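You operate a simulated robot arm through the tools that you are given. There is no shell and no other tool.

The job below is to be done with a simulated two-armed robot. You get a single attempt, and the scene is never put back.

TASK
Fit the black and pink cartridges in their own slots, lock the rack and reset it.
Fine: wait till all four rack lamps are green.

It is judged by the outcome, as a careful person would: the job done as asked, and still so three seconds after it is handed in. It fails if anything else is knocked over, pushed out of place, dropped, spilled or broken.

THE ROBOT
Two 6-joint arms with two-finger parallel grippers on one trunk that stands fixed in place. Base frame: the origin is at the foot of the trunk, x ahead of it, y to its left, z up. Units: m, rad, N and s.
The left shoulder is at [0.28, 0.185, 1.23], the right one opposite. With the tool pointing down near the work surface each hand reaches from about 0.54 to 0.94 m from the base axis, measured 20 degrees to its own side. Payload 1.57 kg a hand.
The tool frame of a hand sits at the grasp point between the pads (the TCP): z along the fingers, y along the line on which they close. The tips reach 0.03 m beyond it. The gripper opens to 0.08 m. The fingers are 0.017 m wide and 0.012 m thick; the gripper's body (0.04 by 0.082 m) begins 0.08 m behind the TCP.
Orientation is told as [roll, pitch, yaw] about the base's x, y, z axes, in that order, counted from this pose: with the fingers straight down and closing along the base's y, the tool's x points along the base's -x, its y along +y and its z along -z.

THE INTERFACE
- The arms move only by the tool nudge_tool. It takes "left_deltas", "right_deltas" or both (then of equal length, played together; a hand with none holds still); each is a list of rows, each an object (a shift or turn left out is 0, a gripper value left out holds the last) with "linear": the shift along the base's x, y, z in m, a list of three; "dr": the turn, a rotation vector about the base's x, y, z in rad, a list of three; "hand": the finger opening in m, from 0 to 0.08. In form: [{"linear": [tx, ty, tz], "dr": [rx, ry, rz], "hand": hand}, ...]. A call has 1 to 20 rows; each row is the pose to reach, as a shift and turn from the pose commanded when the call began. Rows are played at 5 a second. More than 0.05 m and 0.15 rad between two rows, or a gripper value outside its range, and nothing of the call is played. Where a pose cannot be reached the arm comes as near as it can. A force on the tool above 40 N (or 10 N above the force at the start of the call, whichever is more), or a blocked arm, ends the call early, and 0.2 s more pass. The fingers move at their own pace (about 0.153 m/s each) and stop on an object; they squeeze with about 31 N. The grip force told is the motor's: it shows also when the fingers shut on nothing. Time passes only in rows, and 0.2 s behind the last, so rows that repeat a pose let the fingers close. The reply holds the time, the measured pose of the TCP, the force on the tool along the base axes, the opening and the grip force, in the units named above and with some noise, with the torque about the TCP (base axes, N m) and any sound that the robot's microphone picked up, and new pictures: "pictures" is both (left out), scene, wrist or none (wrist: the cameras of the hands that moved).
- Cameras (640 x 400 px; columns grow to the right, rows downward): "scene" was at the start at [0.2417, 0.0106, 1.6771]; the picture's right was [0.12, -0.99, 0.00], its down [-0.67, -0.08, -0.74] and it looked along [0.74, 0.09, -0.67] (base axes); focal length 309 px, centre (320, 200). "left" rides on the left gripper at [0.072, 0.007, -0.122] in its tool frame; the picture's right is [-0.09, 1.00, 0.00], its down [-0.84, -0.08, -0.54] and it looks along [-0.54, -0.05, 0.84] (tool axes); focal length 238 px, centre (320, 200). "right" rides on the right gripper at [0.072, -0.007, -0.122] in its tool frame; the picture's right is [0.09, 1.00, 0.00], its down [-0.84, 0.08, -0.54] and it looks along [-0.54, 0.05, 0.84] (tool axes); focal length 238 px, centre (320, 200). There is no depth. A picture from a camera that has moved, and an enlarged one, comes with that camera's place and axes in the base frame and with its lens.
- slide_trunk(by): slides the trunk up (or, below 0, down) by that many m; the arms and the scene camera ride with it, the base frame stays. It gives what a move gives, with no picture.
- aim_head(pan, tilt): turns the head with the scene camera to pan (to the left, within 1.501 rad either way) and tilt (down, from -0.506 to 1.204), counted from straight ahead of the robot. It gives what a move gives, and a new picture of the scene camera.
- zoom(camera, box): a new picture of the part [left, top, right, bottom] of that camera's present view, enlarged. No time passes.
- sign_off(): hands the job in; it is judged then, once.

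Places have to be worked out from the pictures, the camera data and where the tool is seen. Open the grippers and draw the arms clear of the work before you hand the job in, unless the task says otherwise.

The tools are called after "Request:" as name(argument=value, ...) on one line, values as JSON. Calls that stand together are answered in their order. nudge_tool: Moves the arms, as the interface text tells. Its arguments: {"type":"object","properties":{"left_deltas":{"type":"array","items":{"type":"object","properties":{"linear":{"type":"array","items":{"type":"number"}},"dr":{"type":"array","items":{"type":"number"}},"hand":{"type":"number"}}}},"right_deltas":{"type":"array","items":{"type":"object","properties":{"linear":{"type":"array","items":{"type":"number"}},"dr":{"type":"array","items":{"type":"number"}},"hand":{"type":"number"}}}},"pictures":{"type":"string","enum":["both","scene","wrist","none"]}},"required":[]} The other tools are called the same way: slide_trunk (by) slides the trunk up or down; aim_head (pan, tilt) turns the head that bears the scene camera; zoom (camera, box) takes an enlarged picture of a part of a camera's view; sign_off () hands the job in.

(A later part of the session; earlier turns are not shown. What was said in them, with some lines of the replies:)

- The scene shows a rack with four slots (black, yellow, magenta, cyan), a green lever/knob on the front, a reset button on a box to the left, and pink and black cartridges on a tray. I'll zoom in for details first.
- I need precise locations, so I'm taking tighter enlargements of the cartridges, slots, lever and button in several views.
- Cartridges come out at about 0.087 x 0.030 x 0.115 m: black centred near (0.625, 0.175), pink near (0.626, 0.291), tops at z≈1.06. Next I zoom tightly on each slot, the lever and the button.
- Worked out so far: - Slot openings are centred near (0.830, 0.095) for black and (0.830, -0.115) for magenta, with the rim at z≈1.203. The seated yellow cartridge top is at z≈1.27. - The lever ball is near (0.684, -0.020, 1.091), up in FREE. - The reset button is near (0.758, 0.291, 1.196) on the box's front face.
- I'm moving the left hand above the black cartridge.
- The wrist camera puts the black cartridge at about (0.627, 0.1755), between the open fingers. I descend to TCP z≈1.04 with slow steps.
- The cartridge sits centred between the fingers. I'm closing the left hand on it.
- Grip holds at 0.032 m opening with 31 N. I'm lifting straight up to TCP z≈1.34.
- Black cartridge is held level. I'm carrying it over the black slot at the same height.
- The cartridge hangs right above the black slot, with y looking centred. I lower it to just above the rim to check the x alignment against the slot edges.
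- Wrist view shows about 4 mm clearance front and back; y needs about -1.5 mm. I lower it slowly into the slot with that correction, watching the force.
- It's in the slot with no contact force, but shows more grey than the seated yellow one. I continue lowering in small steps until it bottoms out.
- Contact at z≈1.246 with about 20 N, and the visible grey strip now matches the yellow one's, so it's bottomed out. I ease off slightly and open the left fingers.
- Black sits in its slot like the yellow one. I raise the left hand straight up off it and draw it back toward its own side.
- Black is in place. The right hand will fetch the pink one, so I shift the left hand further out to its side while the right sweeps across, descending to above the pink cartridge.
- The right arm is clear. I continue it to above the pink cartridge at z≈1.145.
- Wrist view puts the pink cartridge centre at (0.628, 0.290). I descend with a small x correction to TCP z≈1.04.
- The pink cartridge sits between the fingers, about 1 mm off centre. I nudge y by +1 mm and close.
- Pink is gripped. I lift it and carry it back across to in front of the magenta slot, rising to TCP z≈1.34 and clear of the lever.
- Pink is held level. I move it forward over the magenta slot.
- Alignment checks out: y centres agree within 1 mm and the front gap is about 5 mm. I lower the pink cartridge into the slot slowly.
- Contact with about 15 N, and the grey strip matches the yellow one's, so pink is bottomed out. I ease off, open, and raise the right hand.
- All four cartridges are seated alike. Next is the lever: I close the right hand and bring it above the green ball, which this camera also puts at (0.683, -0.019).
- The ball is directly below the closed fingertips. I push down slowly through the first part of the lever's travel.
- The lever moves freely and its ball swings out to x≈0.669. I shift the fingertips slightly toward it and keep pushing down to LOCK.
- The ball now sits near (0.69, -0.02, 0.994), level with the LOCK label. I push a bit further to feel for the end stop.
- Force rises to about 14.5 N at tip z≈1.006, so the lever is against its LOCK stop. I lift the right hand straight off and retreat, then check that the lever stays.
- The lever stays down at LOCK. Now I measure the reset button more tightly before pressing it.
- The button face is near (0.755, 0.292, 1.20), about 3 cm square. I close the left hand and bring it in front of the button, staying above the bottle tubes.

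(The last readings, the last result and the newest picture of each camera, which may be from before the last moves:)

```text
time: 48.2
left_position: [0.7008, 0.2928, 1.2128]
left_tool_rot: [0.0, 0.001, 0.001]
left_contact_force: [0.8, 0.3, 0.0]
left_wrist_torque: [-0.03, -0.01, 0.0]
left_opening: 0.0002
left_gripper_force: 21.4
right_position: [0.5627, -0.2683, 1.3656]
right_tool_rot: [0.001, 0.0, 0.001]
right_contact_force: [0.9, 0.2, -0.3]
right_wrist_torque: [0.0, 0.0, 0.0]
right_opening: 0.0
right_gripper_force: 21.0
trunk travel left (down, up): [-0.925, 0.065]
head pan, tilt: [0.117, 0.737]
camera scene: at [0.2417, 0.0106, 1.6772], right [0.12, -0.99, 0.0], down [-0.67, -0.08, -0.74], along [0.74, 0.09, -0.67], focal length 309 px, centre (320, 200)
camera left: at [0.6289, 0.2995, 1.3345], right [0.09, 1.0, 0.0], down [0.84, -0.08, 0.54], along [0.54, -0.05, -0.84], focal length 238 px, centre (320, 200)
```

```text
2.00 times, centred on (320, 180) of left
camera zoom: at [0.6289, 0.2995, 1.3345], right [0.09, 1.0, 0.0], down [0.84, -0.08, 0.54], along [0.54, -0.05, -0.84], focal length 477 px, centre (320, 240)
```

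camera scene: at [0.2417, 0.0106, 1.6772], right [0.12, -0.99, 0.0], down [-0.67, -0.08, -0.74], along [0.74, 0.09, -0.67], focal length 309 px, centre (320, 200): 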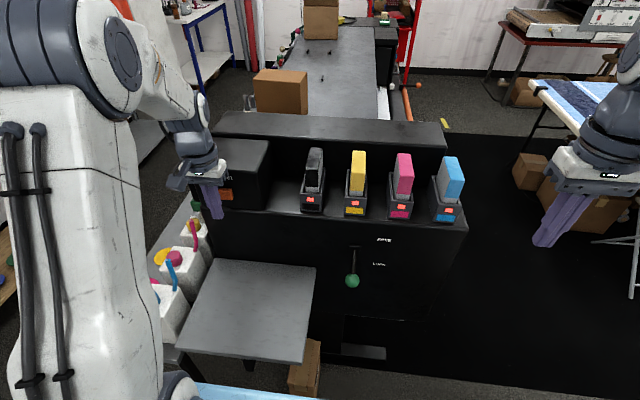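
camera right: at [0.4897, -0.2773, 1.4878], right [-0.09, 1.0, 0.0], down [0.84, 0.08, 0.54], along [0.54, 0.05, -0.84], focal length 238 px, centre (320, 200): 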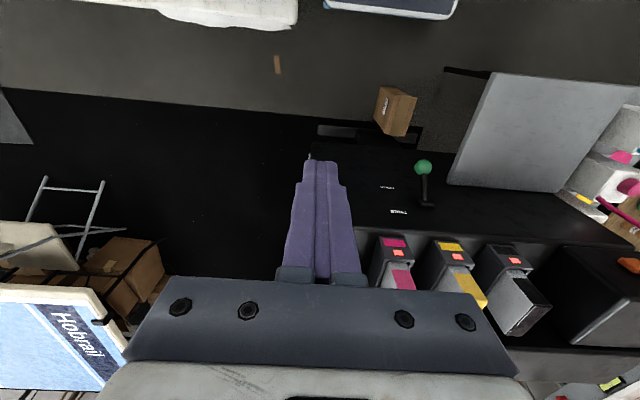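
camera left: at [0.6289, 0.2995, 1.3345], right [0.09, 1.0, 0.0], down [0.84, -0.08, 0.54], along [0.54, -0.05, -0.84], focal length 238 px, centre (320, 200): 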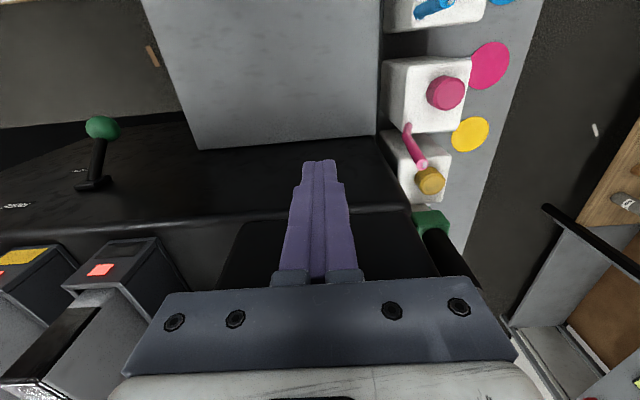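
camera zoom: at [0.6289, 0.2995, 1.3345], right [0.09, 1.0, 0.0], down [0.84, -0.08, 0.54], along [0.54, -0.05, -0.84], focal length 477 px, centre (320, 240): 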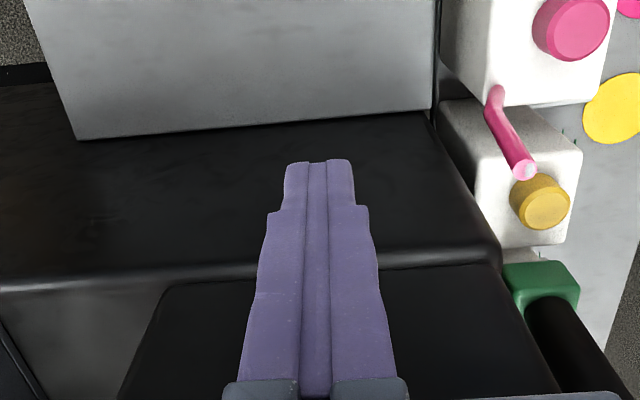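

The fingers stand in front of the button. I tilt the hand so the fingertips lead (0.3 rad) and creep forward to just short of contact.

Request:
nudge_tool(left_deltas=[{"linear": [0, 0, 0.005], "dr": [0, -0.1, 0], "hand": 0.0}, {"linear": [0, 0, 0.01], "dr": [0, -0.2, 0], "hand": 0.0}, {"linear": [0, 0, 0.01], "dr": [0, -0.3, 0], "hand": 0.0}, {"linear": [0.015, 0, 0.01], "dr": [0, -0.3, 0], "hand": 0.0}, {"linear": [0.03, 0, 0.01], "dr": [0, -0.3, 0], "hand": 0.0}, {"linear": [0.03, 0, 0.01], "dr": [0, -0.3, 0], "hand": 0.0}], pictures="both")

Request:
zoom(camera="scene", box=[180, 140, 280, 230])

Request:
zoom(camera="left", box=[240, 110, 400, 230])

```text
time: 49.6
left_position: [0.7301, 0.2925, 1.2236]
left_tool_rot: [0.001, -0.301, 0.0]
left_contact_force: [0.3, -0.8, 0.6]
left_wrist_torque: [0.0, -0.04, 0.03]
left_opening: 0.0
left_gripper_force: 21.4
right_position: [0.5624, -0.2682, 1.3659]
right_tool_rot: [-0.001, 0.001, -0.002]
right_contact_force: [0.5, -0.6, -0.5]
right_wrist_torque: [-0.01, 0.02, 0.03]
right_opening: 0.0001
right_gripper_force: 21.5
trunk travel left (down, up): [-0.925, 0.065]
head pan, tilt: [0.117, 0.737]
camera scene: at [0.2418, 0.0106, 1.6771], right [0.12, -0.99, 0.0], down [-0.67, -0.08, -0.74], along [0.74, 0.09, -0.67], focal length 309 px, centre (320, 200)
camera left: at [0.6252, 0.2991, 1.3191], right [0.09, 1.0, 0.03], down [0.64, -0.08, 0.77], along [0.76, -0.05, -0.64], focal length 238 px, centre (320, 200)
```

scene: 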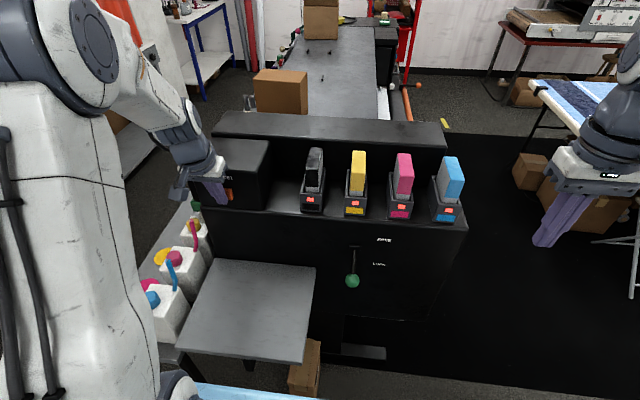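
left: 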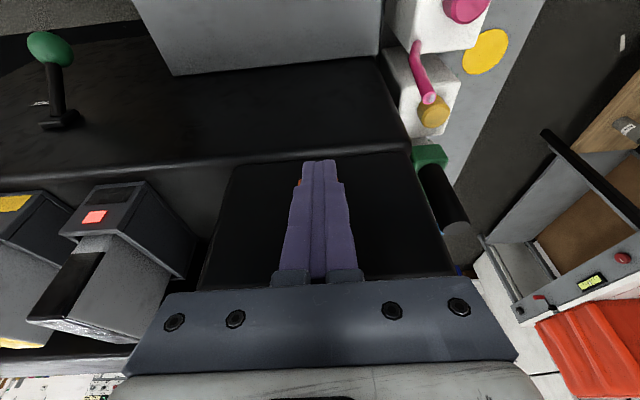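

```text
4.44 times, centred on (230, 185) of scene
camera zoom: at [0.2418, 0.0106, 1.6771], right [0.12, -0.99, 0.0], down [-0.67, -0.08, -0.74], along [0.74, 0.09, -0.67], focal length 1373 px, centre (720, 267)
```

zoom: 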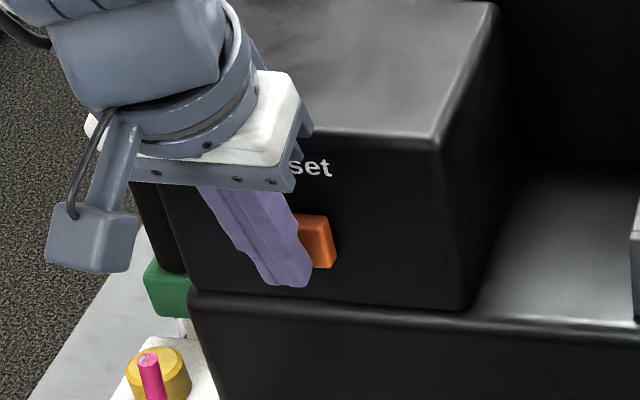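

```text
3.33 times, centred on (320, 170) of left
camera zoom: at [0.6252, 0.2991, 1.3191], right [0.09, 1.0, 0.03], down [0.64, -0.08, 0.77], along [0.76, -0.05, -0.64], focal length 794 px, centre (320, 300)
```

zoom: 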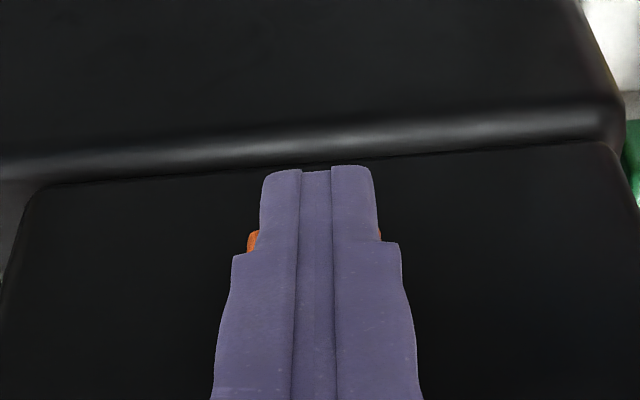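

The fingertips are lined up on the button within a couple of mm. I push forward in 2 mm steps, watching force and sound.

Request:
nudge_tool(left_deltas=[{"linear": [0.004, 0, 0], "dr": [0, 0, 0], "hand": 0.0}, {"linear": [0.007, 0, 0], "hand": 0.0}, {"linear": [0.009, 0, 0], "hand": 0.0}, {"linear": [0.011, 0, 0], "hand": 0.0}, {"linear": [0.013, 0, 0], "hand": 0.0}, {"linear": [0.015, 0, 0], "hand": 0.0}], pictures="both")

Request:
zoom(camera="scene", box=[180, 130, 480, 310])

```text
time: 51.0
left_position: [0.7415, 0.2917, 1.2238]
left_tool_rot: [0.0, -0.296, -0.001]
left_contact_force: [-19.4, 2.2, 4.5]
left_wrist_torque: [-0.01, 0.42, 0.03]
left_opening: 0.0003
left_gripper_force: 21.4
right_position: [0.5606, -0.2694, 1.3656]
right_tool_rot: [0.001, -0.001, 0.001]
right_contact_force: [0.7, 0.7, 0.3]
right_wrist_torque: [0.06, 0.02, 0.0]
right_opening: 0.0
right_gripper_force: 20.9
trunk travel left (down, up): [-0.925, 0.065]
head pan, tilt: [0.117, 0.737]
heard: click
camera scene: at [0.2399, 0.0108, 1.6775], right [0.12, -0.99, 0.0], down [-0.67, -0.08, -0.74], along [0.74, 0.09, -0.67], focal length 309 px, centre (320, 200)
camera left: at [0.6376, 0.2989, 1.3192], right [0.09, 1.0, 0.03], down [0.64, -0.08, 0.76], along [0.76, -0.05, -0.65], focal length 238 px, centre (320, 200)
```

scene: 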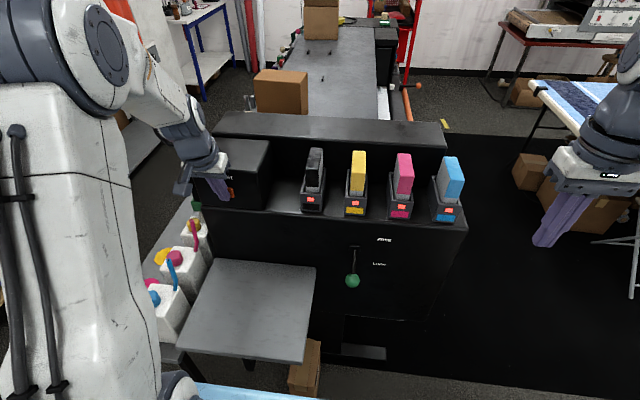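
left: 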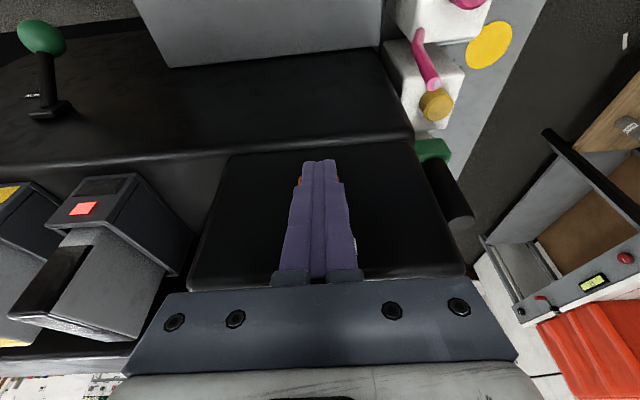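

```text
2.13 times, centred on (330, 220) of scene
camera zoom: at [0.2399, 0.0108, 1.6775], right [0.12, -0.99, 0.0], down [-0.67, -0.08, -0.74], along [0.74, 0.09, -0.67], focal length 659 px, centre (299, 157)
```

zoom: 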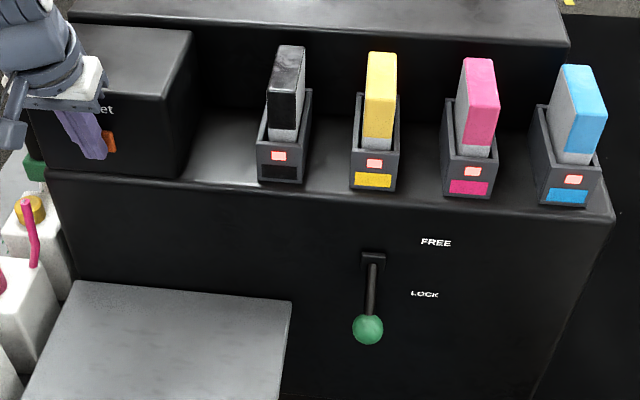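

A click was heard with 19 N on the button. Lamps are still red, so I back the left hand off and wait to see if they change.

Request:
nudge_tool(left_deltas=[{"linear": [-0.015, 0, 0], "hand": 0.0}, {"linear": [-0.04, 0, 0.005], "hand": 0.0}, {"linear": [-0.06, 0, 0.02], "hand": 0.0}, {"linear": [-0.06, 0, 0.02], "hand": 0.0}, {"linear": [-0.06, 0, 0.02], "hand": 0.0}], pictures="scene")

Request:
zoom(camera="scene", box=[180, 130, 480, 310])

```text
time: 52.2
left_position: [0.6859, 0.2935, 1.2428]
left_tool_rot: [-0.001, -0.3, 0.0]
left_contact_force: [-0.5, 1.0, -0.2]
left_wrist_torque: [0.01, 0.02, 0.01]
left_opening: 0.0
left_gripper_force: 21.1
right_position: [0.5632, -0.2678, 1.3655]
right_tool_rot: [0.0, 0.0, -0.001]
right_contact_force: [-0.1, 0.3, 0.4]
right_wrist_torque: [0.0, 0.02, 0.0]
right_opening: 0.0002
right_gripper_force: 21.5
trunk travel left (down, up): [-0.925, 0.065]
head pan, tilt: [0.117, 0.737]
camera scene: at [0.2419, 0.0107, 1.6771], right [0.12, -0.99, 0.0], down [-0.67, -0.08, -0.74], along [0.74, 0.09, -0.67], focal length 309 px, centre (320, 200)
```

scene: 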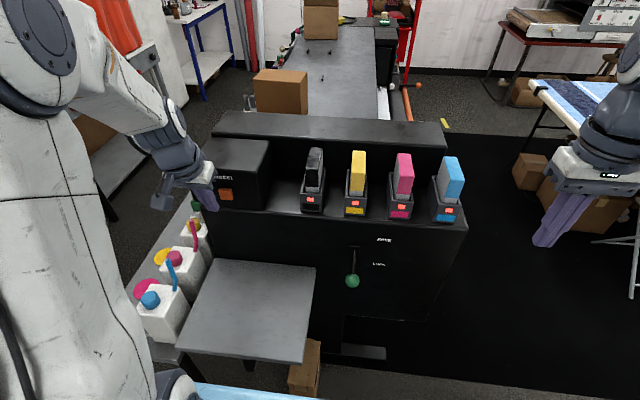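

```text
2.13 times, centred on (330, 220) of scene
camera zoom: at [0.2419, 0.0107, 1.6771], right [0.12, -0.99, 0.0], down [-0.67, -0.08, -0.74], along [0.74, 0.09, -0.67], focal length 659 px, centre (299, 157)
```

zoom: 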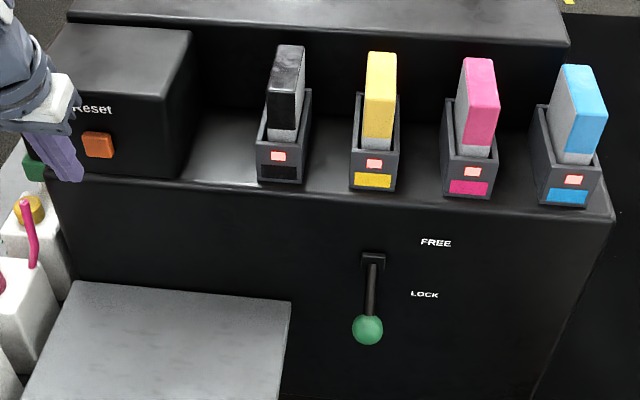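

Lamps are still red after 1 s. I pull the left hand back upright to the side and let a few seconds pass.

Request:
nudge_tool(left_deltas=[{"linear": [-0.02, 0.02, 0.03], "dr": [0, 0.1, 0], "hand": 0.0}, {"linear": [-0.04, 0.04, 0.06], "dr": [0, 0.2, 0], "hand": 0.0}, {"linear": [-0.06, 0.06, 0.09], "dr": [0, 0.3, 0], "hand": 0.03}, {"linear": [-0.08, 0.09, 0.11], "dr": [0, 0.3, 0], "hand": 0.06}, {"linear": [-0.1, 0.12, 0.13], "dr": [0, 0.3, 0], "hand": 0.06}, {"linear": [-0.12, 0.15, 0.15], "dr": [0, 0.3, 0]}, {"linear": [-0.14, 0.18, 0.17], "dr": [0, 0.3, 0]}, {"linear": [-0.16, 0.21, 0.18], "dr": [0, 0.3, 0]}, {"linear": [-0.18, 0.24, 0.19], "dr": [0, 0.3, 0]}, {"linear": [-0.18, 0.24, 0.19], "dr": [0, 0.3, 0]}, {"linear": [-0.18, 0.24, 0.19], "dr": [0, 0.3, 0]}, {"linear": [-0.18, 0.24, 0.19], "dr": [0, 0.3, 0]}, {"linear": [-0.18, 0.24, 0.19], "dr": [0, 0.3, 0]}, {"linear": [-0.18, 0.24, 0.19], "dr": [0, 0.3, 0]}, {"linear": [-0.18, 0.24, 0.19], "dr": [0, 0.3, 0]}, {"linear": [-0.18, 0.24, 0.19], "dr": [0, 0.3, 0]}, {"linear": [-0.18, 0.24, 0.19], "dr": [0, 0.3, 0]}, {"linear": [-0.18, 0.24, 0.19], "dr": [0, 0.3, 0]}], pictures="scene")

Request:
zoom(camera="scene", box=[280, 130, 480, 230])

```text
time: 56.0
left_position: [0.507, 0.5319, 1.4348]
left_tool_rot: [-0.001, -0.001, 0.002]
left_contact_force: [0.5, 0.0, 0.3]
left_wrist_torque: [-0.02, -0.01, 0.01]
left_opening: 0.0603
left_gripper_force: 0.1
right_position: [0.5626, -0.2693, 1.3655]
right_tool_rot: [0.002, 0.001, -0.001]
right_contact_force: [-0.3, 0.0, -0.1]
right_wrist_torque: [0.01, -0.01, -0.01]
right_opening: 0.0001
right_gripper_force: 21.4
trunk travel left (down, up): [-0.925, 0.065]
head pan, tilt: [0.117, 0.737]
camera scene: at [0.2417, 0.0106, 1.6771], right [0.12, -0.99, 0.0], down [-0.67, -0.08, -0.74], along [0.74, 0.09, -0.67], focal length 309 px, centre (320, 200)
```

scene: 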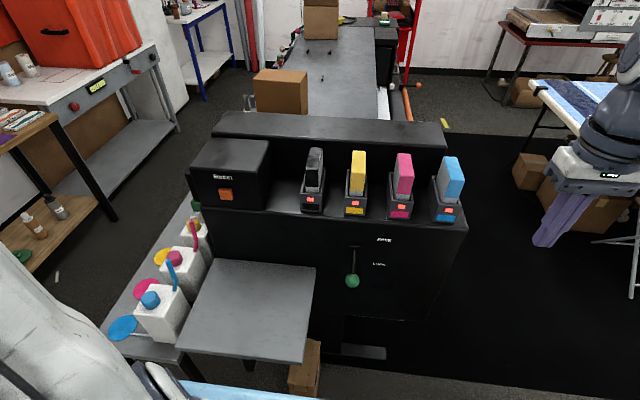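

```text
3.20 times, centred on (380, 180) of scene
camera zoom: at [0.2417, 0.0106, 1.6771], right [0.12, -0.99, 0.0], down [-0.67, -0.08, -0.74], along [0.74, 0.09, -0.67], focal length 989 px, centre (128, 264)
```

zoom: 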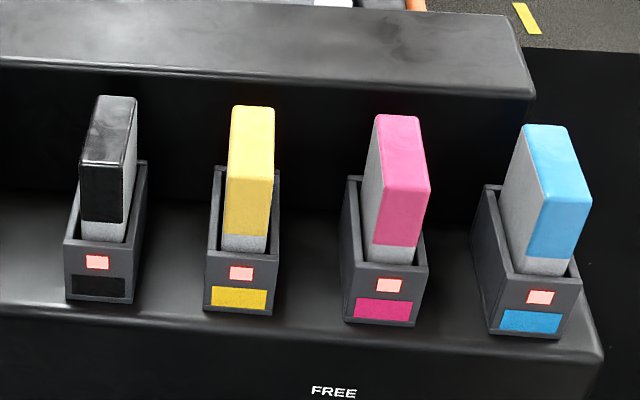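

Still red about 5 s after the click. The task says to wait, so I hold still for some more seconds.

Request:
nudge_tool(left_deltas=[{}, {}, {}, {}, {}, {}, {}, {}, {}, {}, {}, {}, {}, {}, {}, {}, {}, {}, {}, {}], pictures="scene")

Request:
zoom(camera="scene", box=[280, 130, 480, 230])

```text
time: 60.2
left_position: [0.5079, 0.5325, 1.4342]
left_tool_rot: [-0.001, 0.0, 0.0]
left_contact_force: [0.7, 0.4, -0.2]
left_wrist_torque: [-0.01, 0.0, 0.03]
left_opening: 0.0599
left_gripper_force: 0.0
right_position: [0.5618, -0.2689, 1.3657]
right_tool_rot: [-0.001, -0.001, 0.0]
right_contact_force: [0.3, 0.2, -0.1]
right_wrist_torque: [0.01, 0.01, 0.02]
right_opening: 0.0003
right_gripper_force: 21.0
trunk travel left (down, up): [-0.925, 0.065]
head pan, tilt: [0.117, 0.737]
camera scene: at [0.2417, 0.0107, 1.6771], right [0.12, -0.99, 0.0], down [-0.67, -0.08, -0.74], along [0.74, 0.09, -0.67], focal length 309 px, centre (320, 200)
```

scene: 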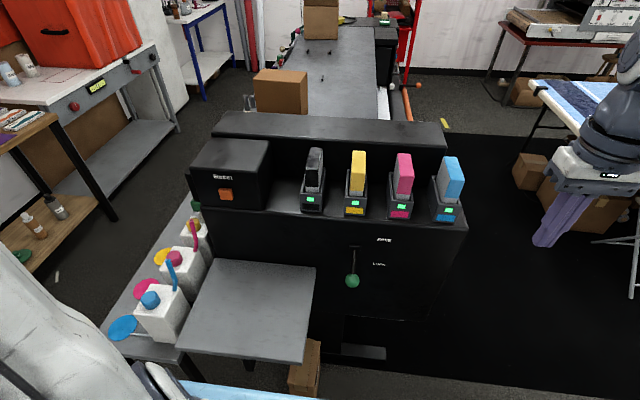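

```text
3.20 times, centred on (380, 180) of scene
camera zoom: at [0.2417, 0.0107, 1.6771], right [0.12, -0.99, 0.0], down [-0.67, -0.08, -0.74], along [0.74, 0.09, -0.67], focal length 989 px, centre (128, 264)
```

zoom: 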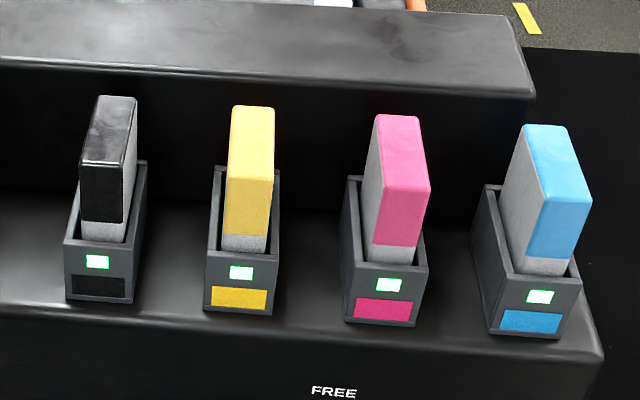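

All four lamps are green. I open the right gripper, draw both hands back a little, and check that the lamps stay green.

Request:
nudge_tool(right_deltas=[{"linear": [-0.005, -0.01, 0.01], "hand": 0.03}, {"linear": [-0.01, -0.02, 0.02], "hand": 0.06}, {"linear": [-0.02, -0.04, 0.03], "hand": 0.06}, {"linear": [-0.02, -0.04, 0.03], "hand": 0.06}, {"linear": [-0.02, -0.04, 0.03], "hand": 0.06}, {"linear": [-0.02, -0.04, 0.03], "hand": 0.06}, {"linear": [-0.02, -0.04, 0.03], "hand": 0.06}, {"linear": [-0.02, -0.04, 0.03], "hand": 0.06}, {"linear": [-0.02, -0.04, 0.03], "hand": 0.06}, {"linear": [-0.02, -0.04, 0.03], "hand": 0.06}, {"linear": [-0.02, -0.04, 0.03], "hand": 0.06}, {"linear": [-0.02, -0.04, 0.03], "hand": 0.06}, {"linear": [-0.02, -0.04, 0.03], "hand": 0.06}, {"linear": [-0.02, -0.04, 0.03], "hand": 0.06}, {"linear": [-0.02, -0.04, 0.03], "hand": 0.06}], pictures="both")

Request:
zoom(camera="scene", box=[180, 130, 480, 310])

```text
time: 63.4
left_position: [0.507, 0.5331, 1.4346]
left_tool_rot: [0.0, -0.001, 0.001]
left_contact_force: [-0.2, 0.2, -0.6]
left_wrist_torque: [0.04, 0.01, 0.01]
left_opening: 0.06
left_gripper_force: 0.0
right_position: [0.5432, -0.3091, 1.397]
right_tool_rot: [0.002, 0.0, -0.001]
right_contact_force: [-0.1, 0.5, 0.1]
right_wrist_torque: [0.0, 0.03, 0.0]
right_opening: 0.0599
right_gripper_force: 0.0
trunk travel left (down, up): [-0.925, 0.065]
head pan, tilt: [0.117, 0.737]
camera scene: at [0.2417, 0.0106, 1.6771], right [0.12, -0.99, 0.0], down [-0.67, -0.08, -0.74], along [0.74, 0.09, -0.67], focal length 309 px, centre (320, 200)
camera right: at [0.4702, -0.3172, 1.5179], right [-0.09, 1.0, 0.0], down [0.84, 0.08, 0.54], along [0.54, 0.05, -0.84], focal length 238 px, centre (320, 200)
```

scene: 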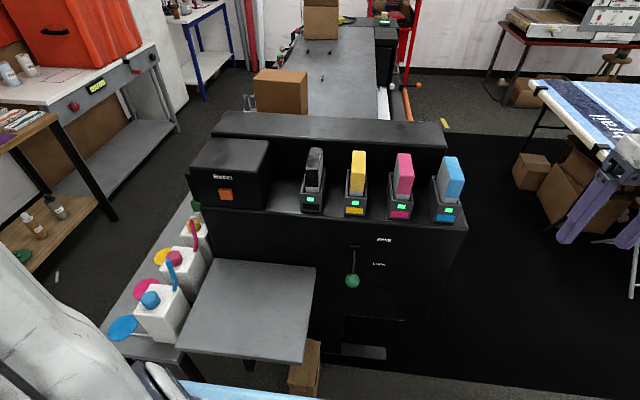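
right: 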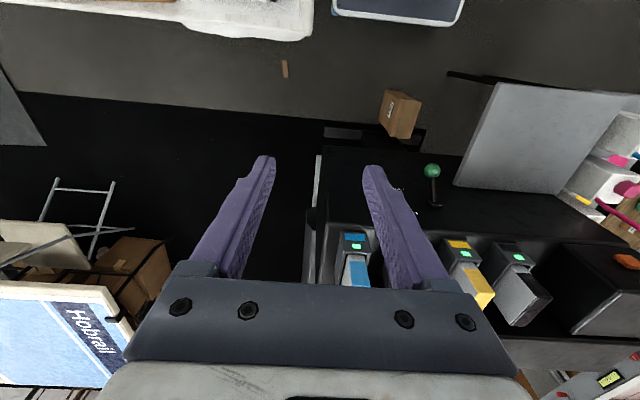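

```text
2.13 times, centred on (330, 220) of scene
camera zoom: at [0.2417, 0.0106, 1.6771], right [0.12, -0.99, 0.0], down [-0.67, -0.08, -0.74], along [0.74, 0.09, -0.67], focal length 659 px, centre (299, 157)
```

zoom: 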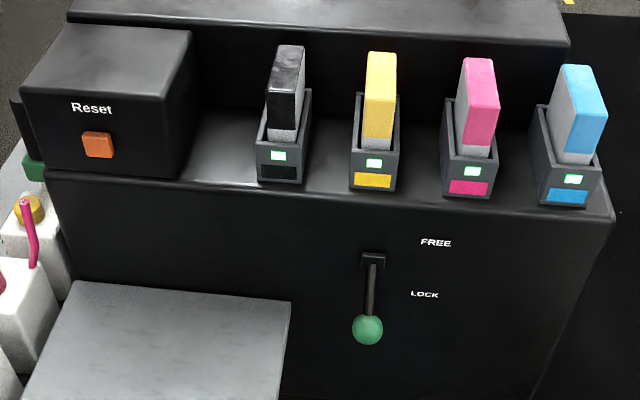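

The lamps are steady green, the lever is at LOCK, all four cartridges are seated, and both hands are open and clear. I'm handing the job in.

Request:
sign_off()

```text
The job is handed in.
```

The job is done and handed in. The black and pink cartridges are in their own slots, the lever is down at LOCK, and the rack has been reset.

All four rack lamps turned green between 5 and 9 seconds after the reset button clicked. They were still green about 3 seconds later, when I handed in. The cameras showed nothing else moved or knocked over, and both hands are open and clear of the rack.
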